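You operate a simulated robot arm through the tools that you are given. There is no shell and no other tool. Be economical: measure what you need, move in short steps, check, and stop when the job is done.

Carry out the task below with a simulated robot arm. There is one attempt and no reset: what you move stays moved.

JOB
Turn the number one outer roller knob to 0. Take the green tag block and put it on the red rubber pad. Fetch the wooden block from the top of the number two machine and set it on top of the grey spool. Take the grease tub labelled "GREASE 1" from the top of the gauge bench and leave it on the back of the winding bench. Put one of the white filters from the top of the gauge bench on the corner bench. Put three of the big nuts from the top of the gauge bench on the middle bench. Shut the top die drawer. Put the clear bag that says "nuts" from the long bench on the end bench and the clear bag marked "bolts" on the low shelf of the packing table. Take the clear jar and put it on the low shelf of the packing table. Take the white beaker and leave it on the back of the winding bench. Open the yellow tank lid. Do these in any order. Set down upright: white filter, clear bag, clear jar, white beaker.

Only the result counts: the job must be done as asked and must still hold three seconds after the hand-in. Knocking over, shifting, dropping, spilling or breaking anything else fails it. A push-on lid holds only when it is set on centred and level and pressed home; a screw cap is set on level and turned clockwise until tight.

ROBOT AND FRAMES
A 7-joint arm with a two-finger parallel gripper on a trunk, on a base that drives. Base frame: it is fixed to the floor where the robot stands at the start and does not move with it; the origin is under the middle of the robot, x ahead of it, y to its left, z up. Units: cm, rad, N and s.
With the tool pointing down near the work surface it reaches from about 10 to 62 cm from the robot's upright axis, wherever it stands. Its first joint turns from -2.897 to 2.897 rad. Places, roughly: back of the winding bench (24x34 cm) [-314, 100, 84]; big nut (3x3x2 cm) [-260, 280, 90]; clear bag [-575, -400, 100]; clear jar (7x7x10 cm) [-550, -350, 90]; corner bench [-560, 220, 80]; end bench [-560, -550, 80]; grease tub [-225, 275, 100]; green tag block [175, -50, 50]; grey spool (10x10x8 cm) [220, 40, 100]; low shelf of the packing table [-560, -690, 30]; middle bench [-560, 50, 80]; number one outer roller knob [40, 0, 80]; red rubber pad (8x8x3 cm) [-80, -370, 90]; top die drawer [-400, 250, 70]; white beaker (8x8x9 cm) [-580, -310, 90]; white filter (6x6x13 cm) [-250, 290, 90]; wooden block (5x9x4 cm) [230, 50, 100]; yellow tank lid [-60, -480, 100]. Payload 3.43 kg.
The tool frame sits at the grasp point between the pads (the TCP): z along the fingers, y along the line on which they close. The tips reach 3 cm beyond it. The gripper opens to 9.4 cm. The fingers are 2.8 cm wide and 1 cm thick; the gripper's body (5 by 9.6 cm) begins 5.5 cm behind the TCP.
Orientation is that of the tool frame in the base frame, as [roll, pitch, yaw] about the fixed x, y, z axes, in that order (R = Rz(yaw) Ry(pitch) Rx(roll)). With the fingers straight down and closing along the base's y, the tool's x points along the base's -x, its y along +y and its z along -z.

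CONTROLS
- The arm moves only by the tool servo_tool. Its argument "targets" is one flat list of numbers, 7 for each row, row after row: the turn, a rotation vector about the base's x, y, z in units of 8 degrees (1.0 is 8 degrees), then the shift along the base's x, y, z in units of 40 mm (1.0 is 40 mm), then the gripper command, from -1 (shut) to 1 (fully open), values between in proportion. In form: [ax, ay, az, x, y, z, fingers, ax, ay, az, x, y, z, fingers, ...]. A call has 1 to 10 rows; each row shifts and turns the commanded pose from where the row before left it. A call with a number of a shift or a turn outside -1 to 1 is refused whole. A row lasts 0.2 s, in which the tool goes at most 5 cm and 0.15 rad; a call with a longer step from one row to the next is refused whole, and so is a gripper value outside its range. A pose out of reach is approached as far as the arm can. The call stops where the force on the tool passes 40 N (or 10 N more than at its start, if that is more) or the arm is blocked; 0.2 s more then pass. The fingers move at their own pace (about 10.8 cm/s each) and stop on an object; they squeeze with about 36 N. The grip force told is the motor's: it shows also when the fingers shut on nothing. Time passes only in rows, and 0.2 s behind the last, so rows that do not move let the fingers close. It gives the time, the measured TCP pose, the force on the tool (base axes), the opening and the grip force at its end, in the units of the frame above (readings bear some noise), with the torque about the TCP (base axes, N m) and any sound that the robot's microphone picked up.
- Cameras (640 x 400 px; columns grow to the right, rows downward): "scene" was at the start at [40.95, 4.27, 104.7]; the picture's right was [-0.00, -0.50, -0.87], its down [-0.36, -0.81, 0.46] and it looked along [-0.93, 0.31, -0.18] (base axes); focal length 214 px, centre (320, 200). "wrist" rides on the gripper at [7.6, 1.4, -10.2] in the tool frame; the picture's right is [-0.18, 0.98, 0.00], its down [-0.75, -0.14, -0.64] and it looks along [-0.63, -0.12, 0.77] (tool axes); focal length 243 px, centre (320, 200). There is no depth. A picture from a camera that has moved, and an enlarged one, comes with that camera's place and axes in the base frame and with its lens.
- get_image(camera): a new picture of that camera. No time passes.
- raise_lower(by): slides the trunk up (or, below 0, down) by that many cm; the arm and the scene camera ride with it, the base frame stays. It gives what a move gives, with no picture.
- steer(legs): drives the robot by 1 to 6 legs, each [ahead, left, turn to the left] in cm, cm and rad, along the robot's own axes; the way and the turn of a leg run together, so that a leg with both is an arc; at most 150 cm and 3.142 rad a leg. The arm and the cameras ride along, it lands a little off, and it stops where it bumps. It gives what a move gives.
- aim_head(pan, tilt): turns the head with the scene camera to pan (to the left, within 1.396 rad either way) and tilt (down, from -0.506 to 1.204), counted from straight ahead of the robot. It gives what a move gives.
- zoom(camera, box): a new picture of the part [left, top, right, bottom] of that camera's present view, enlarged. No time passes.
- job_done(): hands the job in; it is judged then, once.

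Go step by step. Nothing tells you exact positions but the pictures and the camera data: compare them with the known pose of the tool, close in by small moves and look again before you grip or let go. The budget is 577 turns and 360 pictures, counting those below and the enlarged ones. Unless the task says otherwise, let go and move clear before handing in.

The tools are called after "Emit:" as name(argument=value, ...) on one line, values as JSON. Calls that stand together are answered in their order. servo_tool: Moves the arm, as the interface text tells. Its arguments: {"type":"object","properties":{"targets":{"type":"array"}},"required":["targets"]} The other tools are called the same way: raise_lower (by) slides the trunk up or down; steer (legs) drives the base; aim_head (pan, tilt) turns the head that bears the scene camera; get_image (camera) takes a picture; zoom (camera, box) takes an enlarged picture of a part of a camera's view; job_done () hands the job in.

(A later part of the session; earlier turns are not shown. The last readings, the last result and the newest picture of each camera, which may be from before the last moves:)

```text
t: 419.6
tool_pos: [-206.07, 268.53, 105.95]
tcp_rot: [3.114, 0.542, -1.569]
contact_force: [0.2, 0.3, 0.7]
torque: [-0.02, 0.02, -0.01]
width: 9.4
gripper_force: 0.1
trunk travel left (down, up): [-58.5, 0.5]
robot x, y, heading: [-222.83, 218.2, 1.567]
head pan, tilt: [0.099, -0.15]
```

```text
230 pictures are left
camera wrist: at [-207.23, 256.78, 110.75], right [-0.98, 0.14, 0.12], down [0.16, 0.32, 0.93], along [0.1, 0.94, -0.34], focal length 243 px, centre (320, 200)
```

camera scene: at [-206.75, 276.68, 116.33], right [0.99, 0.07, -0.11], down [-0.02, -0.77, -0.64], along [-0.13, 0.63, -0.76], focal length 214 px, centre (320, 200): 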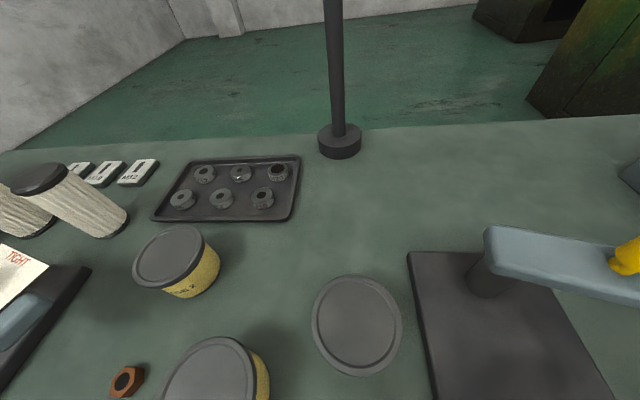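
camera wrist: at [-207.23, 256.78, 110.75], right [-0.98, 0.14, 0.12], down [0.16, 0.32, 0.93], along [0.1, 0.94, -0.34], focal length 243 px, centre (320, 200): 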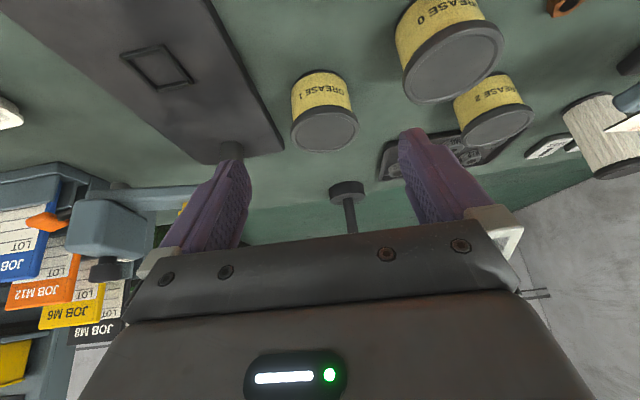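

Emit:
servo_tool(targets=[0, 0, 0, 0, 0.63, 0, 1, 0, 0, 0, 0, 0.5, -0.8, 1, 0, 0, 0, 0, 0.5, -0.8, 1, 0, 0, 0, 0, 0.5, -0.8, 1, 0, 0, 0, 0, 0, 0, 1])

Emit:
get_image(camera="wrist")

Emit:
get_image(camera="scene")

```text
t: 420.8
tool_pos: [-206.04, 276.94, 96.18]
tcp_rot: [3.114, 0.542, -1.568]
contact_force: [-0.1, 0.6, -0.4]
torque: [0.02, -0.01, 0.02]
width: 9.4
gripper_force: 0.1
trunk travel left (down, up): [-58.5, 0.5]
robot x, y, heading: [-223.23, 218.37, 1.571]
head pan, tilt: [0.099, -0.15]
```

```text
229 pictures are left
camera wrist: at [-207.24, 265.29, 101.06], right [-0.98, 0.14, 0.12], down [0.16, 0.32, 0.93], along [0.1, 0.94, -0.34], focal length 243 px, centre (320, 200)
```

wrist: 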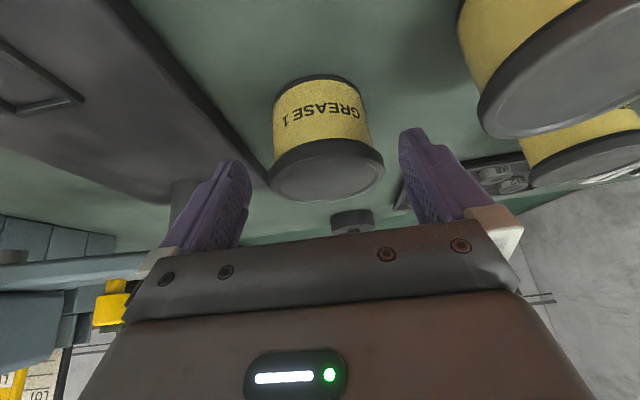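

```text
228 pictures are left
camera scene: at [-206.75, 285.2, 106.64], right [0.99, 0.07, -0.11], down [-0.02, -0.77, -0.64], along [-0.13, 0.63, -0.76], focal length 214 px, centre (320, 200)
```

scene: 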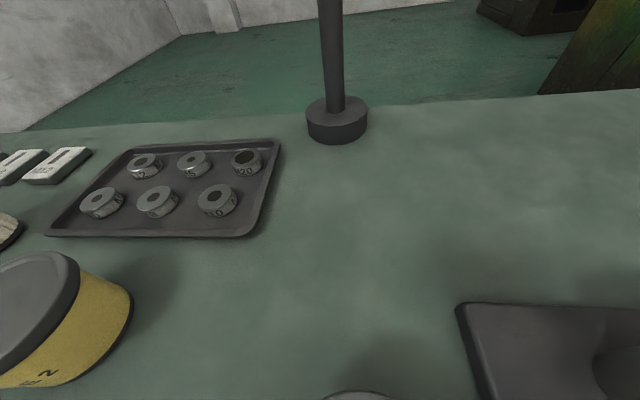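

Centered. Go down the rest and close.

Emit:
servo_tool(targets=[0, 0, 0, 0.02, 0.3, -0.45, 1, 0, 0, 0, 0, 0.25, -0.45, 1, 0, 0, 0, 0, 0, 0, 1, 0, 0, 0, 0, 0, 0, -1, 0, 0, 0, 0, 0, 0, -1, 0, 0, 0, 0, 0, 0, -1])

Emit:
get_image(camera="wrist")

```text
t: 422.1
tool_pos: [-205.48, 278.94, 93.16]
tcp_rot: [3.134, 0.55, -1.574]
contact_force: [0.0, 0.5, -3.2]
torque: [-0.11, 0.0, -0.01]
width: 7.08
gripper_force: 35.9
out of reach, approached as far as the arm can: row 2
trunk travel left (down, up): [-58.5, 0.5]
robot x, y, heading: [-222.73, 218.4, 1.568]
head pan, tilt: [0.099, -0.15]
```

```text
227 pictures are left
camera wrist: at [-206.93, 267.09, 97.95], right [-0.98, 0.16, 0.1], down [0.15, 0.31, 0.94], along [0.11, 0.94, -0.32], focal length 243 px, centre (320, 200)
```

wrist: 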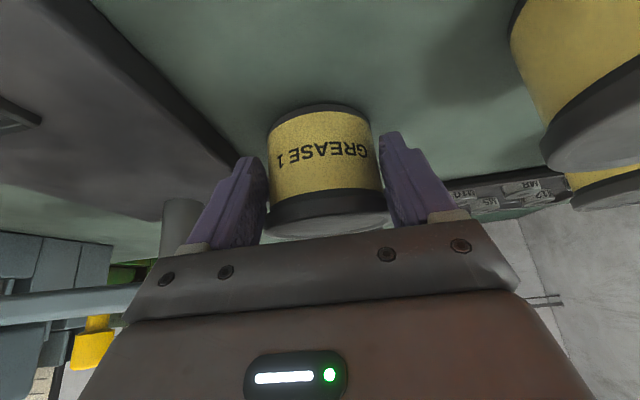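

Gripped. Lift and check.

Emit:
servo_tool(targets=[0, 0, 0, 0, -0.1, 0.6, -1, 0, 0, 0, 0, -0.2, 0.8, -1, 0, 0, 0, 0, -0.3, 0.8, -1, 0, 0, 0, 0, -0.6, 0.7, -1, 0, 0, 0, 0, -0.8, 0.5, -1, 0, 0, 0, 0, -0.8, 0.2, -1, 0, 0, 0, 0, -0.8, 0, -1, 0, 0, 0, -0.5, -0.8, 0, -1, 0, 0, 0, -0.5, -0.5, 0, -1, 0, 0, 0, 0, 0, 0, -1])

Emit:
get_image(camera="wrist")

```text
t: 424.4
tool_pos: [-209.89, 259.43, 107.39]
tcp_rot: [3.114, 0.541, -1.569]
contact_force: [0.1, 0.5, -2.5]
torque: [-0.09, -0.01, -0.01]
width: 7.08
gripper_force: 35.8
trunk travel left (down, up): [-58.5, 0.5]
robot x, y, heading: [-222.98, 218.51, 1.566]
head pan, tilt: [0.099, -0.15]
```

```text
226 pictures are left
camera wrist: at [-211.08, 247.77, 112.2], right [-0.98, 0.14, 0.12], down [0.16, 0.32, 0.93], along [0.1, 0.94, -0.34], focal length 243 px, centre (320, 200)
```

wrist: 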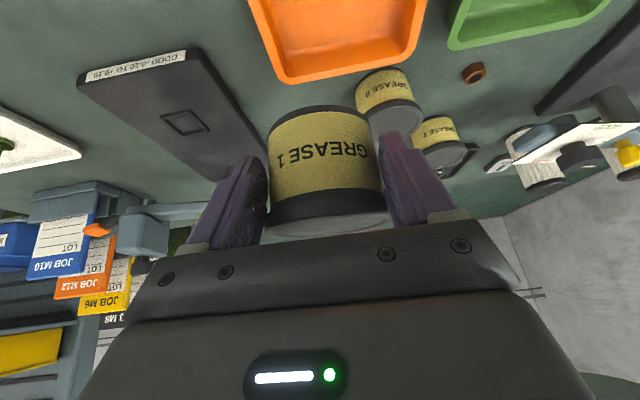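

Holding GREASE 1. Back off and look toward the winding bench at (−314, 100).

Emit:
steer(legs=[[-28, 0, 0], [0, 0, 1.9]])

Emit:
aim_head(pan=0.3, tilt=-0.4)

Emit:
get_image(camera="scene")

```text
t: 430.9
tool_pos: [-265.9, 189.07, 107.4]
tcp_rot: [3.115, 0.54, 0.33]
contact_force: [-0.2, -0.7, -3.0]
torque: [0.02, -0.1, 0.04]
width: 7.09
gripper_force: 35.7
trunk travel left (down, up): [-58.5, 0.5]
robot x, y, heading: [-222.72, 190.01, -2.817]
head pan, tilt: [0.099, -0.15]
```

```text
t: 431.6
tool_pos: [-265.88, 189.09, 107.35]
tcp_rot: [3.113, 0.541, 0.329]
contact_force: [0.3, -0.1, -3.5]
torque: [0.0, -0.1, 0.01]
width: 7.07
gripper_force: 35.7
trunk travel left (down, up): [-58.5, 0.5]
robot x, y, heading: [-223.04, 190.18, -2.818]
head pan, tilt: [0.3, -0.4]
```

```text
225 pictures are left
camera scene: at [-273.83, 184.2, 120.1], right [-0.46, 0.84, -0.28], down [0.61, 0.08, -0.79], along [-0.64, -0.53, -0.55], focal length 214 px, centre (320, 200)
```

scene: 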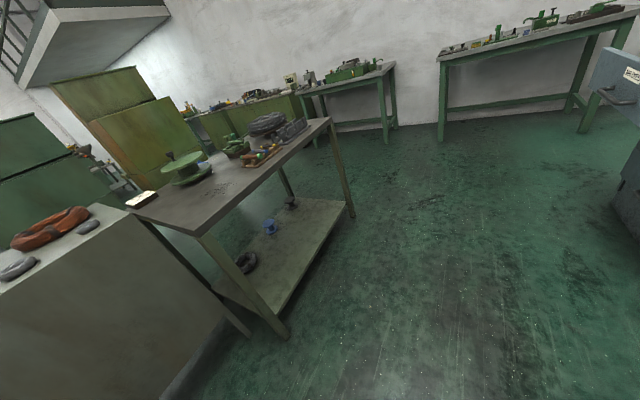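

Emit:
zoom(camera="scene", box=[90, 90, 350, 252])

```text
2.46 times, centred on (220, 171) of scene
camera zoom: at [-273.83, 184.2, 120.1], right [-0.46, 0.84, -0.28], down [0.61, 0.08, -0.79], along [-0.64, -0.53, -0.55], focal length 528 px, centre (566, 271)
```

zoom: 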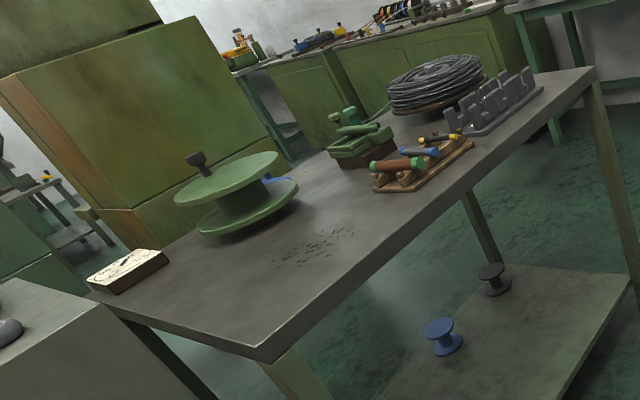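

The winding bench spans x −392…−294, y 45…114; its back strip is the side nearest me. Move to face it from +y.

Emit:
steer(legs=[[0, 0, 1.247], [0, -84, 0], [22, 0, 0]])

Emit:
aim_head(pan=0, tilt=-0.2)

Emit:
get_image(camera="scene")

Emit:
get_image(camera="wrist")

```text
t: 440.4
tool_pos: [-322.28, 131.25, 107.29]
tcp_rot: [3.115, 0.539, 1.52]
contact_force: [0.5, -0.6, -3.0]
torque: [0.08, -0.01, 0.0]
width: 7.08
gripper_force: 35.9
trunk travel left (down, up): [-58.5, 0.5]
robot x, y, heading: [-307.02, 171.11, -1.631]
head pan, tilt: [0.3, -0.4]
```

```text
t: 441.2
tool_pos: [-322.29, 131.41, 107.25]
tcp_rot: [3.115, 0.542, 1.519]
contact_force: [0.6, -0.8, -2.6]
torque: [0.06, -0.01, 0.0]
width: 7.06
gripper_force: 35.9
trunk travel left (down, up): [-58.5, 0.5]
robot x, y, heading: [-307.08, 171.67, -1.624]
head pan, tilt: [0.0, -0.201]
```

```text
223 pictures are left
camera scene: at [-322.75, 122.88, 118.12], right [-1.0, 0.04, -0.02], down [0.04, 0.74, -0.68], along [-0.01, -0.68, -0.74], focal length 214 px, centre (320, 200)
```

scene: 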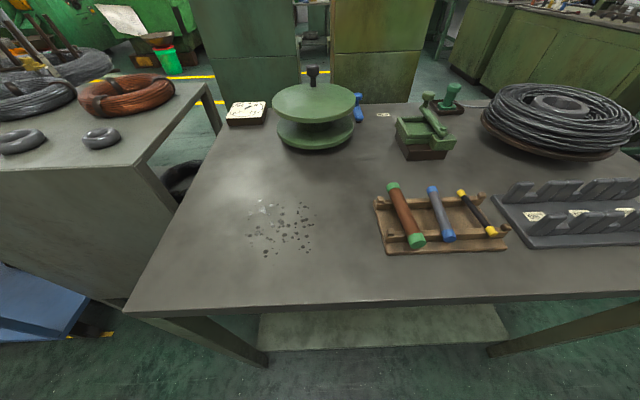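

```text
222 pictures are left
camera wrist: at [-320.56, 143.29, 112.2], right [0.97, -0.19, 0.12], down [-0.17, -0.31, 0.93], along [-0.14, -0.93, -0.34], focal length 243 px, centre (320, 200)
```

wrist: 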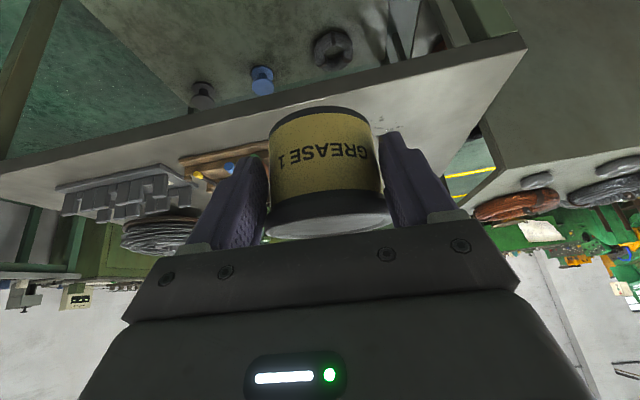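

Bench top is z 84. I'll place the tub at about (−303, 103), left of the filings. Drive 12 cm closer and move there.

Emit:
steer(legs=[[12, 0, 0.055]])

Emit:
servo_tool(targets=[0, 0, 0, 0.8, -0.4, -0.3, -1, 0, 0, 0, 0.8, -0.4, -0.3, -1, 0, 0, 0, 0.8, -0.4, -0.3, -1, 0, 0, 0, 0.8, -0.4, -0.3, -1, 0, 0, 0, 0.8, -0.4, -0.3, -1, 0, 0, 0, 0, 0, 0, -1])

Emit:
get_image(camera="wrist")

Emit:
get_image(camera="scene")

```text
t: 442.4
tool_pos: [-320.1, 118.38, 107.34]
tcp_rot: [3.114, 0.539, 1.579]
contact_force: [0.1, -1.0, -3.5]
torque: [0.11, -0.03, -0.01]
width: 7.06
gripper_force: 35.8
trunk travel left (down, up): [-58.5, 0.5]
robot x, y, heading: [-307.91, 159.44, -1.569]
head pan, tilt: [0.0, -0.201]
```

```text
t: 443.8
tool_pos: [-304.13, 110.37, 101.28]
tcp_rot: [3.114, 0.541, 1.579]
contact_force: [-0.5, -0.4, -3.4]
torque: [0.08, -0.04, 0.0]
width: 7.06
gripper_force: 35.5
trunk travel left (down, up): [-58.5, 0.5]
robot x, y, heading: [-307.52, 159.72, -1.567]
head pan, tilt: [0.0, -0.201]
```

```text
221 pictures are left
camera wrist: at [-303.18, 122.39, 106.13], right [0.98, -0.14, 0.12], down [-0.16, -0.32, 0.93], along [-0.09, -0.94, -0.34], focal length 243 px, centre (320, 200)
```

wrist: 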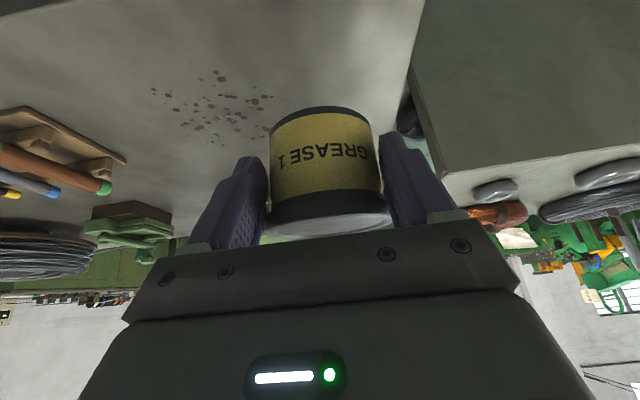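

```text
220 pictures are left
camera scene: at [-304.21, 101.88, 112.05], right [-1.0, -0.02, -0.02], down [0.0, 0.74, -0.68], along [0.03, -0.67, -0.74], focal length 214 px, centre (320, 200)
```

scene: 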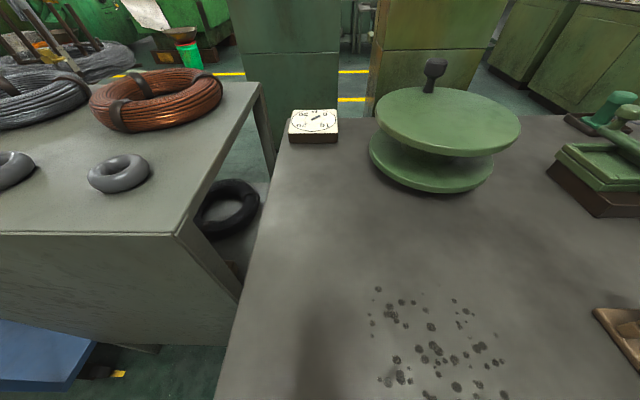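

Emit:
servo_tool(targets=[0, 0, 0, 0, -0.55, -0.65, -1, 0, 0, 0, 0, -0.55, -0.65, -1, 0, 0, 0, 0, -0.5, -0.65, -1, 0, 0, 0, 0, 0, -0.3, -1, 0, 0, 0, 0, 0, -0.2, -1, 0, 0, 0, 0, 0, -0.1, -1, 0, 0, 0, 0, 0, -0.1, -1, 0, 0, 0, 0, 0, -0.1, -1, 0, 0, 0, 0, 0, -0.1, -1, 0, 0, 0, 0, 0, 0, -1])

Emit:
get_image(camera="wrist")

```text
t: 446.0
tool_pos: [-304.18, 103.81, 90.19]
tcp_rot: [3.114, 0.547, 1.58]
contact_force: [0.2, -1.4, 15.3]
torque: [-1.09, 0.21, 0.0]
width: 7.08
gripper_force: 35.9
trunk travel left (down, up): [-58.5, 0.5]
robot x, y, heading: [-307.6, 160.11, -1.569]
head pan, tilt: [0.0, -0.201]
```

```text
219 pictures are left
camera wrist: at [-303.23, 115.94, 94.88], right [0.98, -0.13, 0.12], down [-0.16, -0.31, 0.94], along [-0.09, -0.94, -0.33], focal length 243 px, centre (320, 200)
```

wrist: 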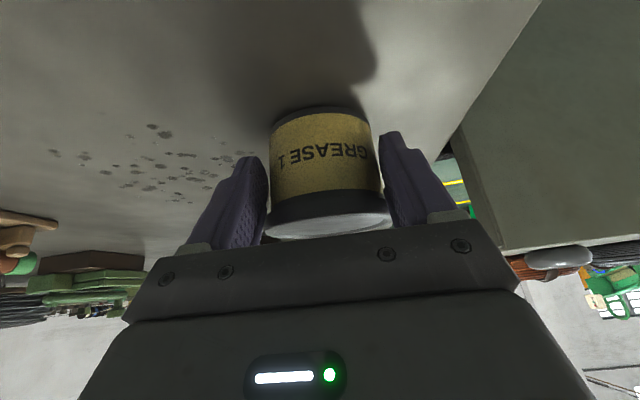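

Contact with the bench (15 N). Release and withdraw along the tool axis.

Emit:
servo_tool(targets=[0, 0, 0, 0, 0, 0, 0.2, 0, 0, 0, 0, 0, 0, 1, 0, 0, 0, 0, 0, 0, 1, 0, 0, 0, 0, 0.4, 0.65, 1, 0, 0, 0, 0, 0.4, 0.65, 1, 0, 0, 0, 0, 0.4, 0.65, 1, 0, 0, 0, 0, 0.4, 0.65, 1, 0, 0, 0, 0, 0.4, 0.65, 1, 0, 0, 0, 0, 0, 0, 1])

Emit:
get_image(camera="scene")

```text
t: 448.0
tool_pos: [-304.1, 111.98, 102.8]
tcp_rot: [3.113, 0.542, 1.579]
contact_force: [0.2, 1.2, -0.1]
torque: [-0.01, -0.04, -0.01]
width: 9.39
gripper_force: 0.1
trunk travel left (down, up): [-58.5, 0.5]
robot x, y, heading: [-307.68, 159.87, -1.567]
head pan, tilt: [0.0, -0.201]
```

```text
218 pictures are left
camera scene: at [-304.13, 103.45, 113.62], right [-1.0, -0.02, -0.02], down [0.0, 0.74, -0.68], along [0.03, -0.67, -0.74], focal length 214 px, centre (320, 200)
```

scene: 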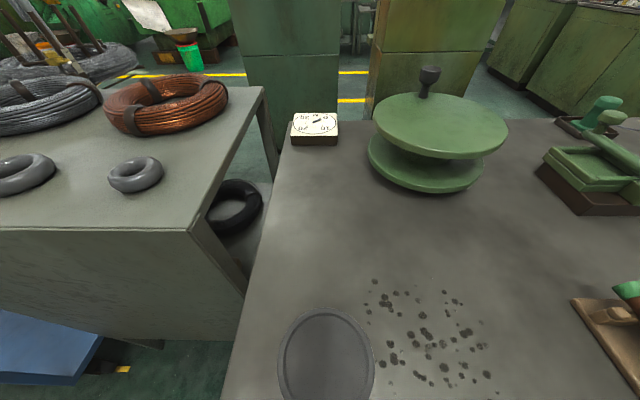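

The tub is placed. Now back to the gauge bench for a filter (front-left one at about (−269, 264)).

Emit:
servo_tool(targets=[0, 0, 0, 0, 0.7, 0.7, 0.6, 0, 0, 0, 0, 0.7, 0.7, 0.6, 0, 0, 0, 0, 0, 0, 0.6])

Emit:
steer(legs=[[-15, 40, 0], [0, 0, 3.13], [26, 0, 0]])

Emit:
aim_head(pan=0, tilt=-0.15)

Emit:
get_image(camera="scene")

Emit:
get_image(camera="wrist")

```text
t: 448.8
tool_pos: [-304.28, 117.59, 108.54]
tcp_rot: [3.116, 0.54, 1.579]
contact_force: [-0.2, -0.7, -1.0]
torque: [0.02, -0.02, 0.03]
width: 7.5
gripper_force: 0.1
trunk travel left (down, up): [-58.5, 0.5]
robot x, y, heading: [-307.37, 159.9, -1.568]
head pan, tilt: [0.0, -0.201]
```

```text
t: 460.4
tool_pos: [-276.52, 242.63, 108.4]
tcp_rot: [3.113, 0.54, -1.486]
contact_force: [-0.1, 0.2, -1.3]
torque: [-0.04, 0.04, 0.03]
width: 7.54
gripper_force: 0.1
trunk travel left (down, up): [-58.5, 0.5]
robot x, y, heading: [-269.45, 200.95, 1.647]
head pan, tilt: [0.0, -0.201]
```

```text
t: 461.1
tool_pos: [-276.56, 242.61, 108.55]
tcp_rot: [3.112, 0.541, -1.486]
contact_force: [0.3, -0.2, 0.6]
torque: [-0.03, 0.01, 0.01]
width: 7.52
gripper_force: 0.0
trunk travel left (down, up): [-58.5, 0.5]
robot x, y, heading: [-269.77, 200.8, 1.654]
head pan, tilt: [0.0, -0.15]
```

```text
217 pictures are left
camera scene: at [-277.06, 250.78, 118.85], right [0.99, 0.1, -0.02], down [0.06, -0.77, -0.64], along [-0.08, 0.63, -0.77], focal length 214 px, centre (320, 200)
```

scene: 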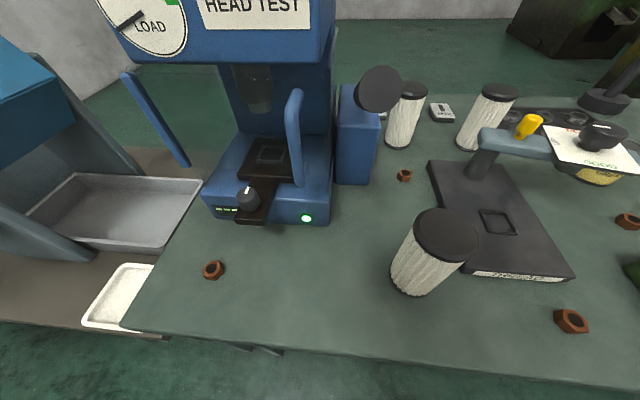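

```text
216 pictures are left
camera wrist: at [-276.68, 230.81, 113.32], right [-0.99, 0.06, 0.12], down [0.13, 0.33, 0.93], along [0.02, 0.94, -0.34], focal length 243 px, centre (320, 200)
```

wrist: 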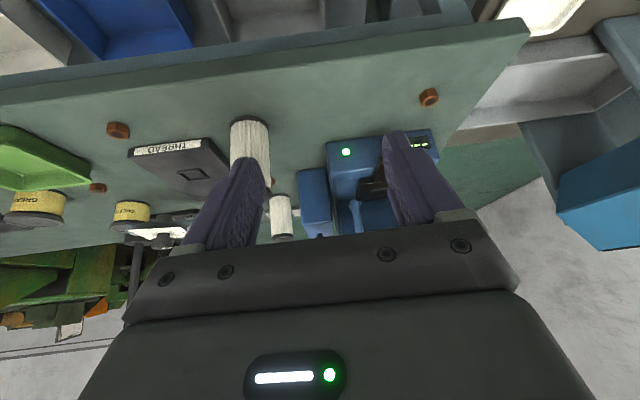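

Filter at (−265.7, 263). Straighten, close in, and pre-position.

Emit:
steer(legs=[[8, 0, -0.08]])

```text
t: 462.1
tool_pos: [-273.39, 251.19, 108.36]
tcp_rot: [3.113, 0.539, -1.565]
contact_force: [1.1, -1.2, -0.2]
torque: [-0.04, -0.01, -0.02]
width: 7.53
gripper_force: 0.0
trunk travel left (down, up): [-58.5, 0.5]
robot x, y, heading: [-270.07, 209.13, 1.569]
head pan, tilt: [0.0, -0.15]
```

Emit:
servo_tool(targets=[0, 0, 0, 0.65, 0.3, 0, 0.6, 0, 0, 0, 0.65, 0.4, -0.2, 0.6, 0, 0, 0, 0.6, 0.4, -0.2, 0.6, 0, 0, 0, 0, 0, 0, 0.6])

Emit:
get_image(camera="wrist")

Emit:
get_image(camera="scene")

```text
t: 463.1
tool_pos: [-265.87, 255.35, 107.0]
tcp_rot: [3.115, 0.542, -1.563]
contact_force: [-0.6, 1.3, 0.5]
torque: [0.04, -0.01, 0.02]
width: 7.51
gripper_force: 0.0
trunk travel left (down, up): [-58.5, 0.5]
robot x, y, heading: [-269.71, 208.69, 1.566]
head pan, tilt: [0.0, -0.15]
```

```text
215 pictures are left
camera wrist: at [-267.0, 243.68, 111.77], right [-0.98, 0.14, 0.12], down [0.16, 0.32, 0.93], along [0.09, 0.94, -0.34], focal length 243 px, centre (320, 200)
```

wrist: 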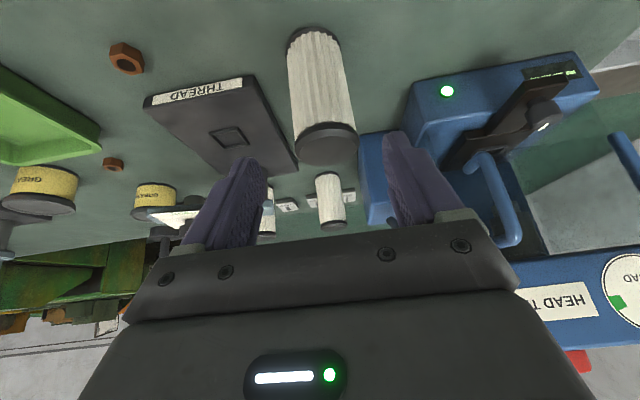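

```text
214 pictures are left
camera scene: at [-265.77, 263.62, 117.29], right [1.0, 0.02, -0.02], down [0.0, -0.77, -0.64], along [-0.03, 0.64, -0.77], focal length 214 px, centre (320, 200)
```

scene: 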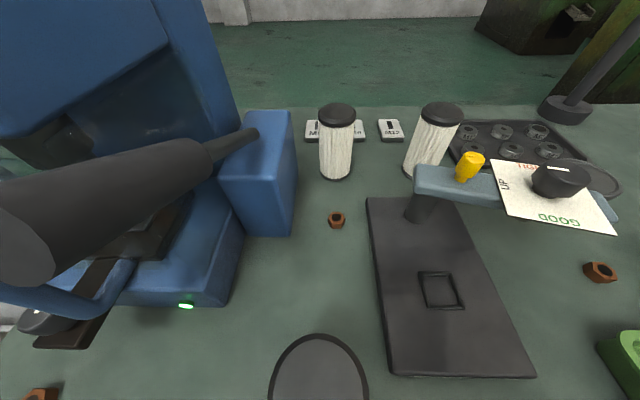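

Aligned; note the press lever end ~9 cm to the left. Descend along the tool axis around the filter.

Emit:
servo_tool(targets=[0, 0, 0, -0.03, 0.4, -0.7, 0.6, 0, 0, 0, 0, 0.45, -0.75, 0.6, 0, 0, 0, 0, 0.45, -0.75, 0.6, 0, 0, 0, 0, 0, 0, 0.6])

Emit:
get_image(camera="wrist")

```text
t: 464.1
tool_pos: [-266.02, 260.45, 97.93]
tcp_rot: [3.114, 0.54, -1.567]
contact_force: [0.1, -1.0, -0.5]
torque: [-0.01, -0.02, 0.04]
width: 7.52
gripper_force: 0.0
trunk travel left (down, up): [-58.5, 0.5]
robot x, y, heading: [-270.22, 208.72, 1.569]
head pan, tilt: [0.0, -0.15]
```

```text
213 pictures are left
camera wrist: at [-267.14, 248.72, 102.89], right [-0.98, 0.14, 0.12], down [0.16, 0.32, 0.93], along [0.09, 0.94, -0.34], focal length 243 px, centre (320, 200)
```

wrist: 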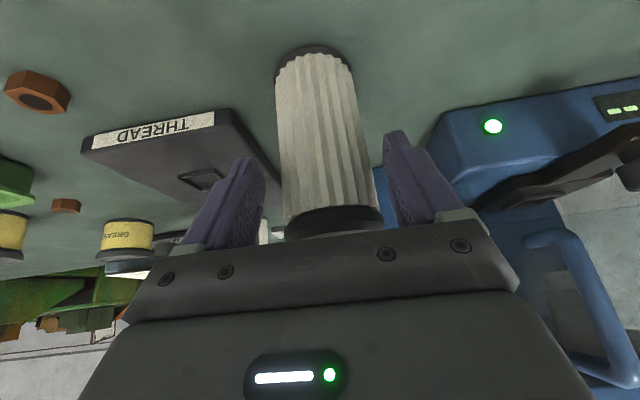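

Move forward 2 cm more so the pads reach past the filter's centreline, then close.

Emit:
servo_tool(targets=[0, 0, 0, 0, 0.3, 0, 0.6, 0, 0, 0, 0, 0.25, -0.1, 0.6, 0, 0, 0, 0, 0, 0, -1, 0, 0, 0, 0, 0, 0, -1, 0, 0, 0, 0, 0, 0, -1])

Emit:
get_image(camera="wrist")

```text
t: 465.3
tool_pos: [-266.19, 262.66, 97.69]
tcp_rot: [3.112, 0.54, -1.567]
contact_force: [-2.3, 0.5, 3.5]
torque: [0.15, 0.03, 0.05]
width: 6.29
gripper_force: 36.0
trunk travel left (down, up): [-58.5, 0.5]
robot x, y, heading: [-270.28, 208.59, 1.57]
head pan, tilt: [0.0, -0.15]
```

```text
212 pictures are left
camera wrist: at [-267.19, 251.0, 102.53], right [-0.98, 0.14, 0.12], down [0.16, 0.32, 0.94], along [0.09, 0.94, -0.33], focal length 243 px, centre (320, 200)
```

wrist: 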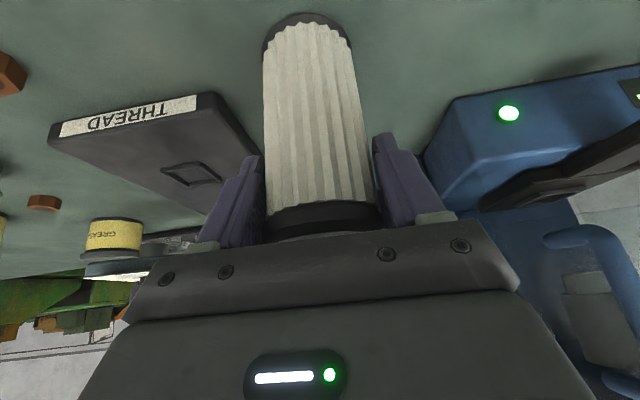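

Gripped. Lift and draw back.

Emit:
servo_tool(targets=[0, 0, 0, 0.05, 0, 0.5, -1, 0, 0, 0, 0.1, -0.4, 0.5, -1, 0, 0, 0, 0.1, -0.7, 0.5, -1, 0, 0, 0, 0, -0.8, 0.5, -1, 0, 0, 0, 0, -0.8, 0.5, -1, 0, 0, 0, 0, 0, 0, -1])

Emit:
steer(legs=[[-25, 0, 0], [0, 0, 1.57]])

Emit:
aim_head(pan=0, tilt=-0.45)

Emit:
get_image(camera="scene")

Emit:
get_image(camera="wrist")

```text
t: 466.7
tool_pos: [-265.26, 252.06, 107.65]
tcp_rot: [3.114, 0.542, -1.564]
contact_force: [0.6, -0.1, -2.3]
torque: [-0.01, 0.0, -0.01]
width: 6.28
gripper_force: 36.4
trunk travel left (down, up): [-58.5, 0.5]
robot x, y, heading: [-269.95, 209.17, 1.57]
head pan, tilt: [0.0, -0.15]
```

```text
t: 472.4
tool_pos: [-313.19, 188.66, 107.69]
tcp_rot: [3.113, 0.54, 0.003]
contact_force: [0.6, -0.4, -0.5]
torque: [-0.05, -0.02, 0.0]
width: 6.28
gripper_force: 36.1
trunk travel left (down, up): [-58.5, 0.5]
robot x, y, heading: [-269.81, 184.04, 3.138]
head pan, tilt: [0.0, -0.15]
```

```text
t: 473.2
tool_pos: [-313.27, 188.73, 107.7]
tcp_rot: [3.113, 0.542, 0.005]
contact_force: [-0.5, -0.1, -1.2]
torque: [0.01, 0.0, 0.0]
width: 6.28
gripper_force: 35.8
trunk travel left (down, up): [-58.5, 0.5]
robot x, y, heading: [-270.02, 183.87, 3.142]
head pan, tilt: [0.0, -0.45]
```

```text
211 pictures are left
camera scene: at [-322.71, 188.77, 120.59], right [-0.02, 1.0, -0.02], down [0.55, -0.01, -0.84], along [-0.84, -0.03, -0.55], focal length 214 px, centre (320, 200)
```

scene: 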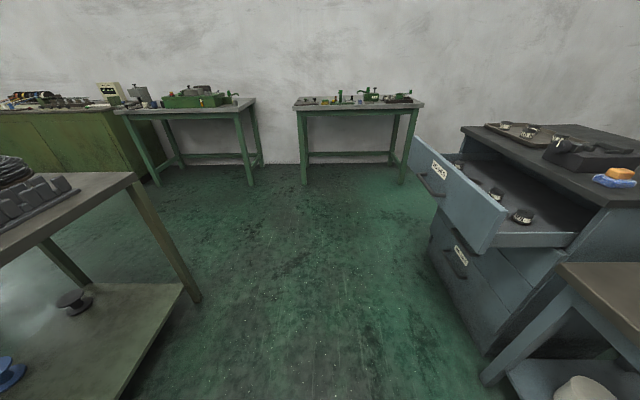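

```text
210 pictures are left
camera wrist: at [-301.47, 187.71, 112.58], right [-0.14, -0.98, 0.12], down [-0.32, 0.16, 0.93], along [-0.94, 0.09, -0.34], focal length 243 px, centre (320, 200)
```

wrist: 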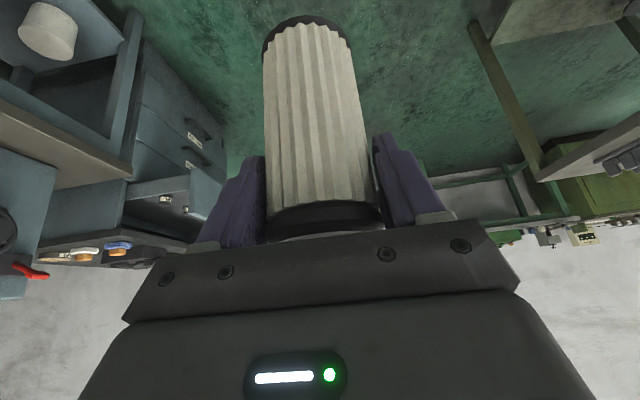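

Corner bench is the right table on the far wall, middle bench the left one. Drive to the corner bench.

Emit:
steer(legs=[[105, 0, 0], [95, -20, 0]])

Emit:
aim_head(pan=0, tilt=-0.3)

Emit:
get_image(camera="scene")

```text
t: 483.3
tool_pos: [-514.04, 204.98, 107.76]
tcp_rot: [3.113, 0.54, 0.021]
contact_force: [-0.8, 0.1, -1.7]
torque: [0.01, -0.02, -0.01]
width: 6.28
gripper_force: 35.7
trunk travel left (down, up): [-58.5, 0.5]
robot x, y, heading: [-470.77, 201.18, -3.127]
head pan, tilt: [0.0, -0.45]
```

```text
t: 484.0
tool_pos: [-514.02, 205.02, 107.86]
tcp_rot: [3.114, 0.541, 0.02]
contact_force: [-0.8, -0.1, -1.2]
torque: [0.03, 0.01, 0.04]
width: 6.28
gripper_force: 36.0
trunk travel left (down, up): [-58.5, 0.5]
robot x, y, heading: [-470.53, 201.08, -3.124]
head pan, tilt: [0.0, -0.3]
```

```text
209 pictures are left
camera scene: at [-522.93, 204.96, 119.31], right [-0.03, 1.0, -0.02], down [0.67, 0.01, -0.75], along [-0.74, -0.04, -0.67], focal length 214 px, centre (320, 200)
```

scene: 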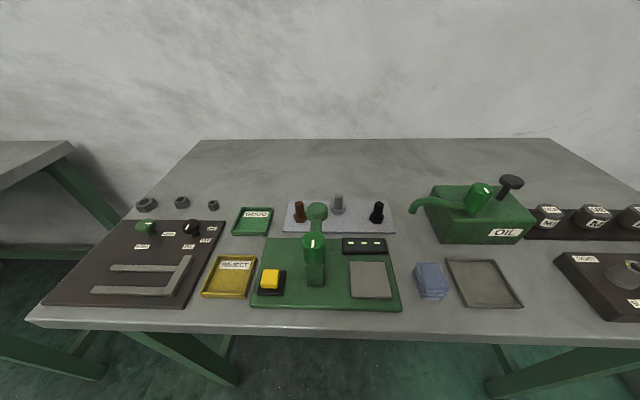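

The bench's back-left area is free, around (−574, 183). Drive in, lower the trunk for reach, and move over that spot.

Emit:
steer(legs=[[32, 16, -0.015]])

Emit:
servo_tool(targets=[0, 0, 0, 0, 0, 0.8, -1, 0, 0, 0, 0, 0, 0.8, -1, 0, 0, 0, 0, 0, 0.6, -1, 0, 0, 0, 0, 0, 0, -1])

Emit:
get_image(camera="scene")

```text
t: 486.3
tool_pos: [-545.96, 189.58, 107.65]
tcp_rot: [3.112, 0.537, 0.003]
contact_force: [0.5, -0.7, 0.1]
torque: [0.03, 0.0, 0.01]
width: 6.27
gripper_force: 36.3
trunk travel left (down, up): [-58.5, 0.5]
robot x, y, heading: [-502.71, 184.37, 3.138]
head pan, tilt: [0.0, -0.3]
```

```text
t: 487.3
tool_pos: [-545.91, 189.56, 116.63]
tcp_rot: [3.114, 0.538, 0.003]
contact_force: [0.1, 0.6, -1.8]
torque: [-0.01, 0.01, 0.01]
width: 6.26
gripper_force: 35.7
trunk travel left (down, up): [-58.5, 0.5]
robot x, y, heading: [-502.82, 184.47, 3.139]
head pan, tilt: [0.0, -0.3]
```

```text
208 pictures are left
camera scene: at [-554.79, 189.65, 128.19], right [-0.02, 1.0, -0.02], down [0.67, -0.01, -0.74], along [-0.74, -0.03, -0.67], focal length 214 px, centre (320, 200)
```

scene: 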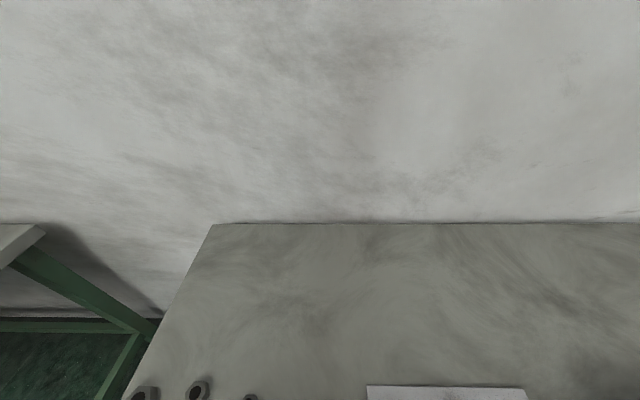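

Bench z ≈ 83.5; free spot around (−573, 184). Extend high, then lower by trunk.

Emit:
servo_tool(targets=[0, 0, 0, -1, -0.2, 0, -1, 0, 0, 0, -1, -0.2, 0, -1, 0, 0, 0, -1, -0.2, 0, -1, 0, 0, 0, -1, -0.2, 0, -1, 0, 0, 0, -1, -0.2, 0, -1, 0, 0, 0, -1, -0.2, 0, -1, 0, 0, 0, -0.7, -0.2, 0, -1, 0, 0, 0, 0, 0, 0, -1])

Emit:
raise_lower(by=-16)

Emit:
get_image(camera="wrist")

Emit:
get_image(camera="scene")

```text
t: 489.1
tool_pos: [-572.82, 183.84, 116.44]
tcp_rot: [3.115, 0.54, 0.004]
contact_force: [-0.3, 0.4, -0.8]
torque: [0.04, -0.01, 0.0]
width: 6.29
gripper_force: 35.9
trunk travel left (down, up): [-58.5, 0.5]
robot x, y, heading: [-502.59, 184.65, 3.137]
head pan, tilt: [0.0, -0.3]
```

```text
t: 490.9
tool_pos: [-572.84, 183.9, 100.6]
tcp_rot: [3.113, 0.54, 0.003]
contact_force: [0.2, -0.4, -0.9]
torque: [0.01, -0.02, 0.0]
width: 6.29
gripper_force: 36.1
trunk travel left (down, up): [-42.5, 16.5]
robot x, y, heading: [-502.65, 184.34, 3.138]
head pan, tilt: [0.0, -0.3]
```

```text
207 pictures are left
camera wrist: at [-561.05, 182.96, 105.4], right [-0.14, -0.98, 0.12], down [-0.32, 0.16, 0.93], along [-0.94, 0.09, -0.34], focal length 243 px, centre (320, 200)
```

wrist: 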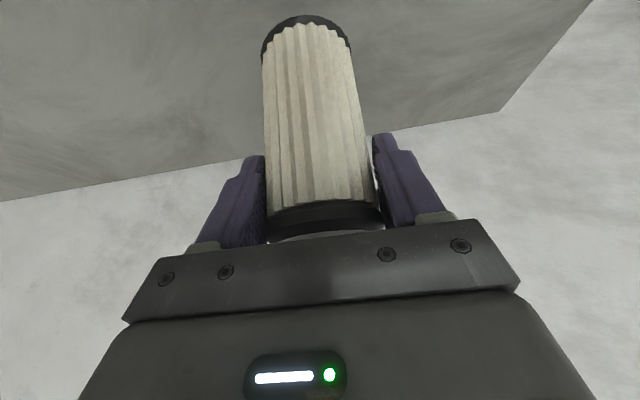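

```text
206 pictures are left
camera scene: at [-581.77, 184.02, 112.12], right [-0.02, 1.0, -0.02], down [0.67, -0.01, -0.74], along [-0.74, -0.03, -0.67], focal length 214 px, centre (320, 200)
```

scene: 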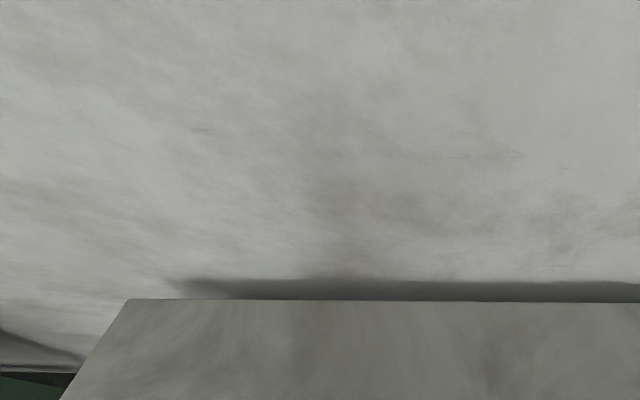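

Lower gently to the bench.

Emit:
servo_tool(targets=[0, 0, 0, 0, 0, -0.5, -1, 0, 0, 0, 0, 0, -0.4, -1, 0, 0, 0, 0, 0, -0.3, -1, 0, 0, 0, 0, 0, -0.15, -1, 0, 0, 0, 0, 0, -0.1, -1, 0, 0, 0, 0, 0, -0.1, -1, 0, 0, 0, 0, 0, -0.1, -1, 0, 0, 0, 0, 0, -0.1, -1, 0, 0, 0, 0, 0, -0.1, -1, 0, 0, 0, 0, 0, -0.1, -1])

```text
t: 493.1
tool_pos: [-572.69, 183.89, 93.0]
tcp_rot: [3.114, 0.545, 0.004]
contact_force: [-2.7, -3.3, 26.5]
torque: [0.15, 0.19, 0.04]
width: 6.12
gripper_force: 35.4
trunk travel left (down, up): [-42.5, 16.5]
robot x, y, heading: [-502.7, 184.34, 3.142]
head pan, tilt: [0.0, -0.3]
```

Contact. Release and withdraw along the tool axis.

Emit:
servo_tool(targets=[0, 0, 0, 0, 0, 0.03, -1, 0, 0, 0, 0, 0, 0, 0.2, 0, 0, 0, 0, 0, 0, 0.7, 0, 0, 0, 0.3, 0, 0.5, 0.7, 0, 0, 0, 0.4, 0, 0.7, 0.7, 0, 0, 0, 0.4, 0, 0.7, 0.7, 0, 0, 0, 0.4, 0, 0.7, 0.7, 0, 0, 0, 0.4, 0, 0.7, 0.7, 0, 0, 0, 0, 0, 0, 0.7])

Emit:
get_image(camera="wrist")

```text
t: 495.1
tool_pos: [-565.35, 183.69, 106.27]
tcp_rot: [3.113, 0.539, 0.004]
contact_force: [0.2, -0.6, 0.3]
torque: [0.0, -0.04, -0.02]
width: 8.01
gripper_force: 0.0
trunk travel left (down, up): [-42.5, 16.5]
robot x, y, heading: [-502.68, 184.78, 3.14]
head pan, tilt: [0.0, -0.3]
```

```text
205 pictures are left
camera wrist: at [-553.39, 182.79, 111.04], right [-0.14, -0.98, 0.12], down [-0.32, 0.16, 0.93], along [-0.94, 0.09, -0.34], focal length 243 px, centre (320, 200)
```

wrist: 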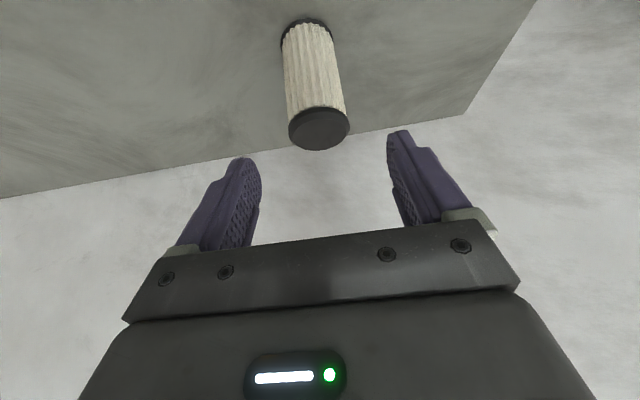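

The filter stands upright. Next the die drawer: retract, back off and look at it.

Emit:
raise_lower(by=14)

Emit:
servo_tool(targets=[0, 0, 0, 1, 0, -0.2, 0.7, 0, 0, 0, 1, 0, -0.2, 0.7, 0, 0, 0, 1, 0, -0.2, 0.7, 0, 0, 0, 1, 0, -0.2, 0.7, 0, 0, 0, 1, 0, -0.2, 0.7, 0, 0, 0, 0, 0, 0, 0.7])

Emit:
steer(legs=[[-85, 0, 0], [0, 0, -1.57]])

Emit:
aim_head(pan=0, tilt=-0.2)

Emit:
get_image(camera="scene")

```text
t: 496.8
tool_pos: [-565.16, 183.83, 120.22]
tcp_rot: [3.114, 0.538, 0.005]
contact_force: [0.5, 0.4, 0.7]
torque: [-0.01, -0.03, -0.02]
width: 7.99
gripper_force: 0.1
trunk travel left (down, up): [-56.5, 2.5]
robot x, y, heading: [-502.59, 184.66, 3.14]
head pan, tilt: [0.0, -0.3]
```

```text
t: 498.2
tool_pos: [-545.15, 183.72, 116.19]
tcp_rot: [3.114, 0.541, 0.003]
contact_force: [-0.3, -0.2, -0.6]
torque: [0.04, 0.02, 0.0]
width: 8.01
gripper_force: 0.1
trunk travel left (down, up): [-56.5, 2.5]
robot x, y, heading: [-502.51, 184.39, 3.141]
head pan, tilt: [0.0, -0.3]
```

```text
t: 506.5
tool_pos: [-418.46, 226.93, 116.16]
tcp_rot: [3.113, 0.539, -1.562]
contact_force: [-0.9, 0.6, 0.4]
torque: [0.02, 0.03, 0.03]
width: 7.96
gripper_force: 0.1
trunk travel left (down, up): [-56.5, 2.5]
robot x, y, heading: [-417.63, 184.56, 1.573]
head pan, tilt: [0.0, -0.3]
```

```text
t: 507.2
tool_pos: [-418.49, 226.95, 116.16]
tcp_rot: [3.115, 0.541, -1.562]
contact_force: [-0.1, 0.0, 0.2]
torque: [0.0, -0.02, 0.02]
width: 8.0
gripper_force: 0.0
trunk travel left (down, up): [-56.5, 2.5]
robot x, y, heading: [-417.34, 184.37, 1.574]
head pan, tilt: [0.0, -0.201]
```

```text
204 pictures are left
camera scene: at [-418.32, 235.43, 126.99], right [1.0, 0.02, -0.02], down [0.0, -0.74, -0.68], along [-0.03, 0.67, -0.74], focal length 214 px, centre (320, 200)
```

scene: 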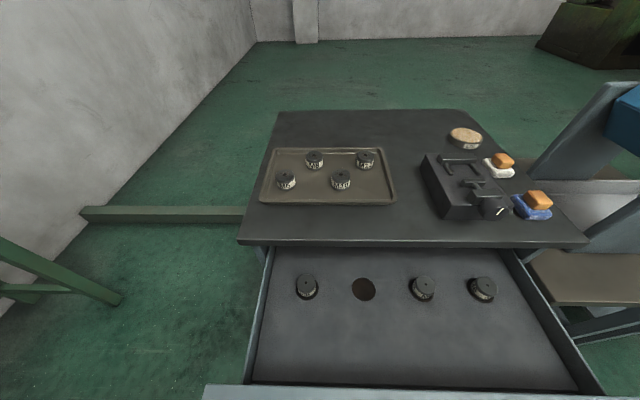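

The drawer's front panel is at y ≈ 236 and must be pushed ~22 cm to +y. Lower the closed fingers in front of the panel.

Emit:
raise_lower(by=-24)

Emit:
servo_tool(targets=[0, 0, 0, 0.8, -0.2, -0.4, -1, 0, 0, 0, 0.8, -0.1, -0.4, -1, 0, 0, 0, 0.8, 0, -0.5, -1, 0, 0, 0, 0.8, 0, -0.5, -1, 0, 0, 0, 0.8, 0, -0.5, -1, 0, 0, 0, 0, 0, -0.3, -1, 0, 0, 0, 0, 0, 0, -1])

Emit:
get_image(camera="wrist")

Emit:
get_image(camera="scene")

```text
t: 509.7
tool_pos: [-418.43, 226.89, 92.28]
tcp_rot: [3.115, 0.541, -1.56]
contact_force: [-0.3, 0.5, 0.7]
torque: [0.04, -0.01, 0.0]
width: 7.97
gripper_force: 0.1
trunk travel left (down, up): [-32.5, 26.5]
robot x, y, heading: [-417.74, 184.71, 1.569]
head pan, tilt: [0.0, -0.201]
```

```text
t: 511.3
tool_pos: [-402.56, 225.7, 81.75]
tcp_rot: [3.115, 0.539, -1.562]
contact_force: [0.0, 0.6, 0.9]
torque: [0.02, 0.0, 0.0]
width: 0.0
gripper_force: 33.1
trunk travel left (down, up): [-32.5, 26.5]
robot x, y, heading: [-417.5, 184.35, 1.573]
head pan, tilt: [0.0, -0.201]
```

```text
203 pictures are left
camera wrist: at [-403.59, 213.93, 86.6], right [-0.98, 0.14, 0.12], down [0.16, 0.32, 0.93], along [0.09, 0.94, -0.34], focal length 243 px, centre (320, 200)
```

wrist: 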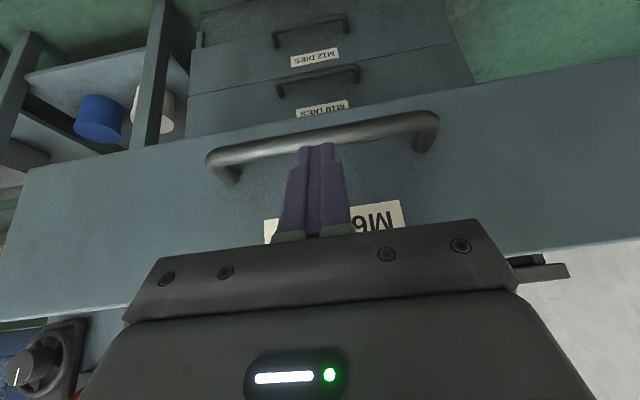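

```text
202 pictures are left
camera scene: at [-402.4, 234.14, 92.5], right [1.0, 0.02, -0.02], down [0.0, -0.74, -0.67], along [-0.03, 0.67, -0.74], focal length 214 px, centre (320, 200)
```

scene: 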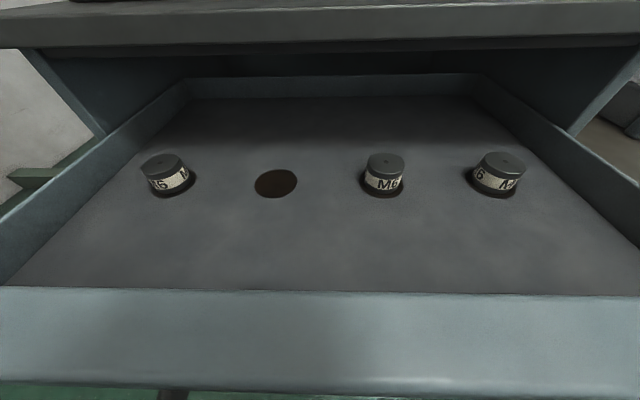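

Panel face is at y 234.4, top z 86.5; the fingertips will press just above the handle. Push by driving forward.

Emit:
steer(legs=[[14, 0, 0]])

Emit:
get_image(camera="scene")

```text
t: 512.6
tool_pos: [-402.56, 239.67, 81.73]
tcp_rot: [3.114, 0.538, -1.564]
contact_force: [-0.3, 1.0, 0.6]
torque: [-0.01, -0.02, -0.03]
width: 0.0
gripper_force: 33.2
trunk travel left (down, up): [-32.5, 26.5]
robot x, y, heading: [-417.6, 198.36, 1.573]
head pan, tilt: [0.0, -0.201]
```

```text
201 pictures are left
camera scene: at [-402.45, 248.11, 92.5], right [1.0, 0.02, -0.02], down [0.0, -0.74, -0.67], along [-0.03, 0.67, -0.74], focal length 214 px, centre (320, 200)
```

scene: 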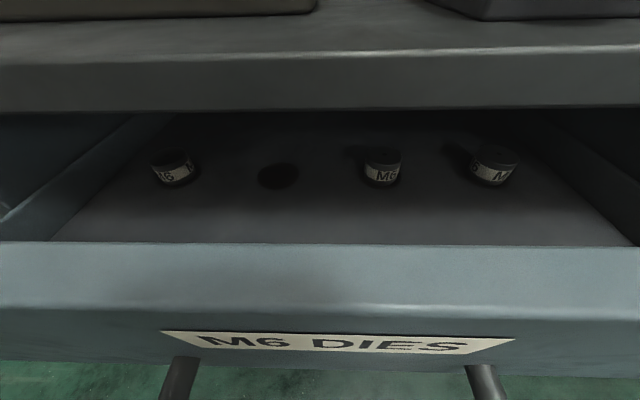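

It slides. But the head would soon pass over the table top, so I'll switch to a level tool for the rest: back off, level out, and push again.

Emit:
steer(legs=[[-26, 0, 0]])

Emit:
servo_tool(targets=[0.8, 0, 0, 0, 0.6, 0, -1, 0.8, 0, 0, 0, 0.6, 0, -1, 0.8, 0, 0, 0, 0.6, 0, -1, 0.8, 0, 0, 0, 0.6, 0, -1, 0.8, 0, 0, 0, 0.6, 0, -1, 0.8, 0, 0, 0, 0.6, 0, -1, 0.6, 0, 0, 0, 0.6, 0, -1, 0, 0, 0, 0, 0, 0, -1])

Emit:
get_image(camera="scene")

```text
t: 514.5
tool_pos: [-402.32, 213.05, 81.87]
tcp_rot: [3.115, 0.542, -1.57]
contact_force: [-0.1, 0.3, 0.2]
torque: [-0.01, -0.01, 0.02]
width: 0.0
gripper_force: 32.8
trunk travel left (down, up): [-32.5, 26.5]
robot x, y, heading: [-417.41, 172.28, 1.562]
head pan, tilt: [0.0, -0.201]
```

```text
t: 516.3
tool_pos: [-402.4, 229.99, 81.8]
tcp_rot: [3.115, 1.294, -1.57]
contact_force: [-0.2, 0.7, -0.3]
torque: [-0.01, 0.02, -0.02]
width: 0.0
gripper_force: 33.1
trunk travel left (down, up): [-32.5, 26.5]
robot x, y, heading: [-417.59, 172.18, 1.566]
head pan, tilt: [0.0, -0.201]
```

```text
200 pictures are left
camera scene: at [-402.2, 228.95, 95.5], right [1.0, 0.03, -0.01], down [-0.01, -0.07, -1.0], along [-0.03, 1.0, -0.07], focal length 214 px, centre (320, 200)
```

scene: 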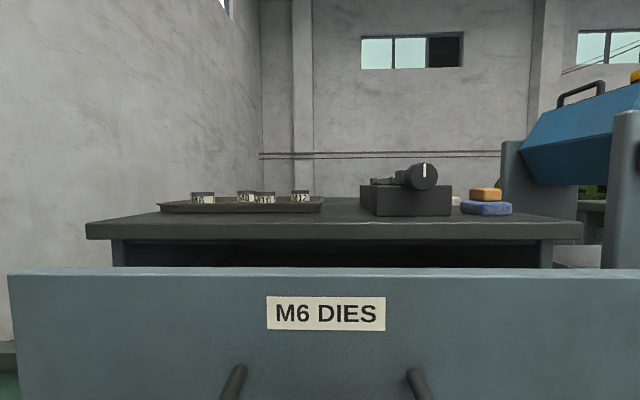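

Level and lined up. Drive forward until the drawer seats.

Emit:
steer(legs=[[18, 0, 0]])

Emit:
steer(legs=[[6, 0, 0]])

Emit:
get_image(camera="scene")

```text
t: 517.8
tool_pos: [-402.32, 248.35, 81.73]
tcp_rot: [3.116, 1.294, -1.568]
contact_force: [0.2, 0.4, 0.0]
torque: [-0.04, -0.01, -0.01]
width: 0.0
gripper_force: 32.5
trunk travel left (down, up): [-32.5, 26.5]
robot x, y, heading: [-417.47, 189.93, 1.564]
head pan, tilt: [0.0, -0.201]
```

```text
t: 518.8
tool_pos: [-402.24, 254.29, 81.73]
tcp_rot: [3.116, 1.294, -1.566]
contact_force: [0.3, -0.6, -0.3]
torque: [0.0, 0.02, 0.0]
width: 0.03
gripper_force: 33.1
trunk travel left (down, up): [-32.5, 26.5]
robot x, y, heading: [-417.58, 196.09, 1.564]
head pan, tilt: [0.0, -0.201]
```

```text
199 pictures are left
camera scene: at [-402.12, 253.17, 95.45], right [1.0, 0.03, -0.01], down [-0.01, -0.08, -1.0], along [-0.03, 1.0, -0.08], focal length 214 px, centre (320, 200)
```

scene: 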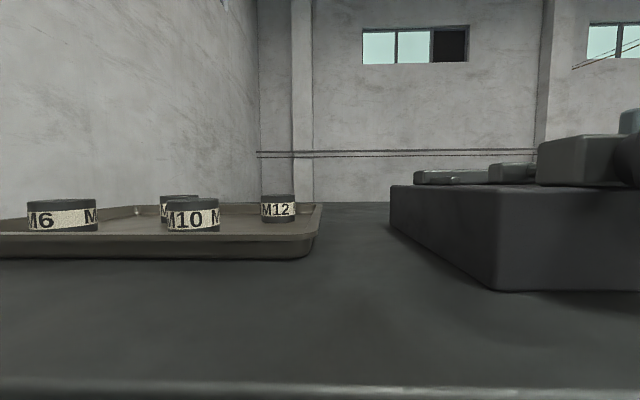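

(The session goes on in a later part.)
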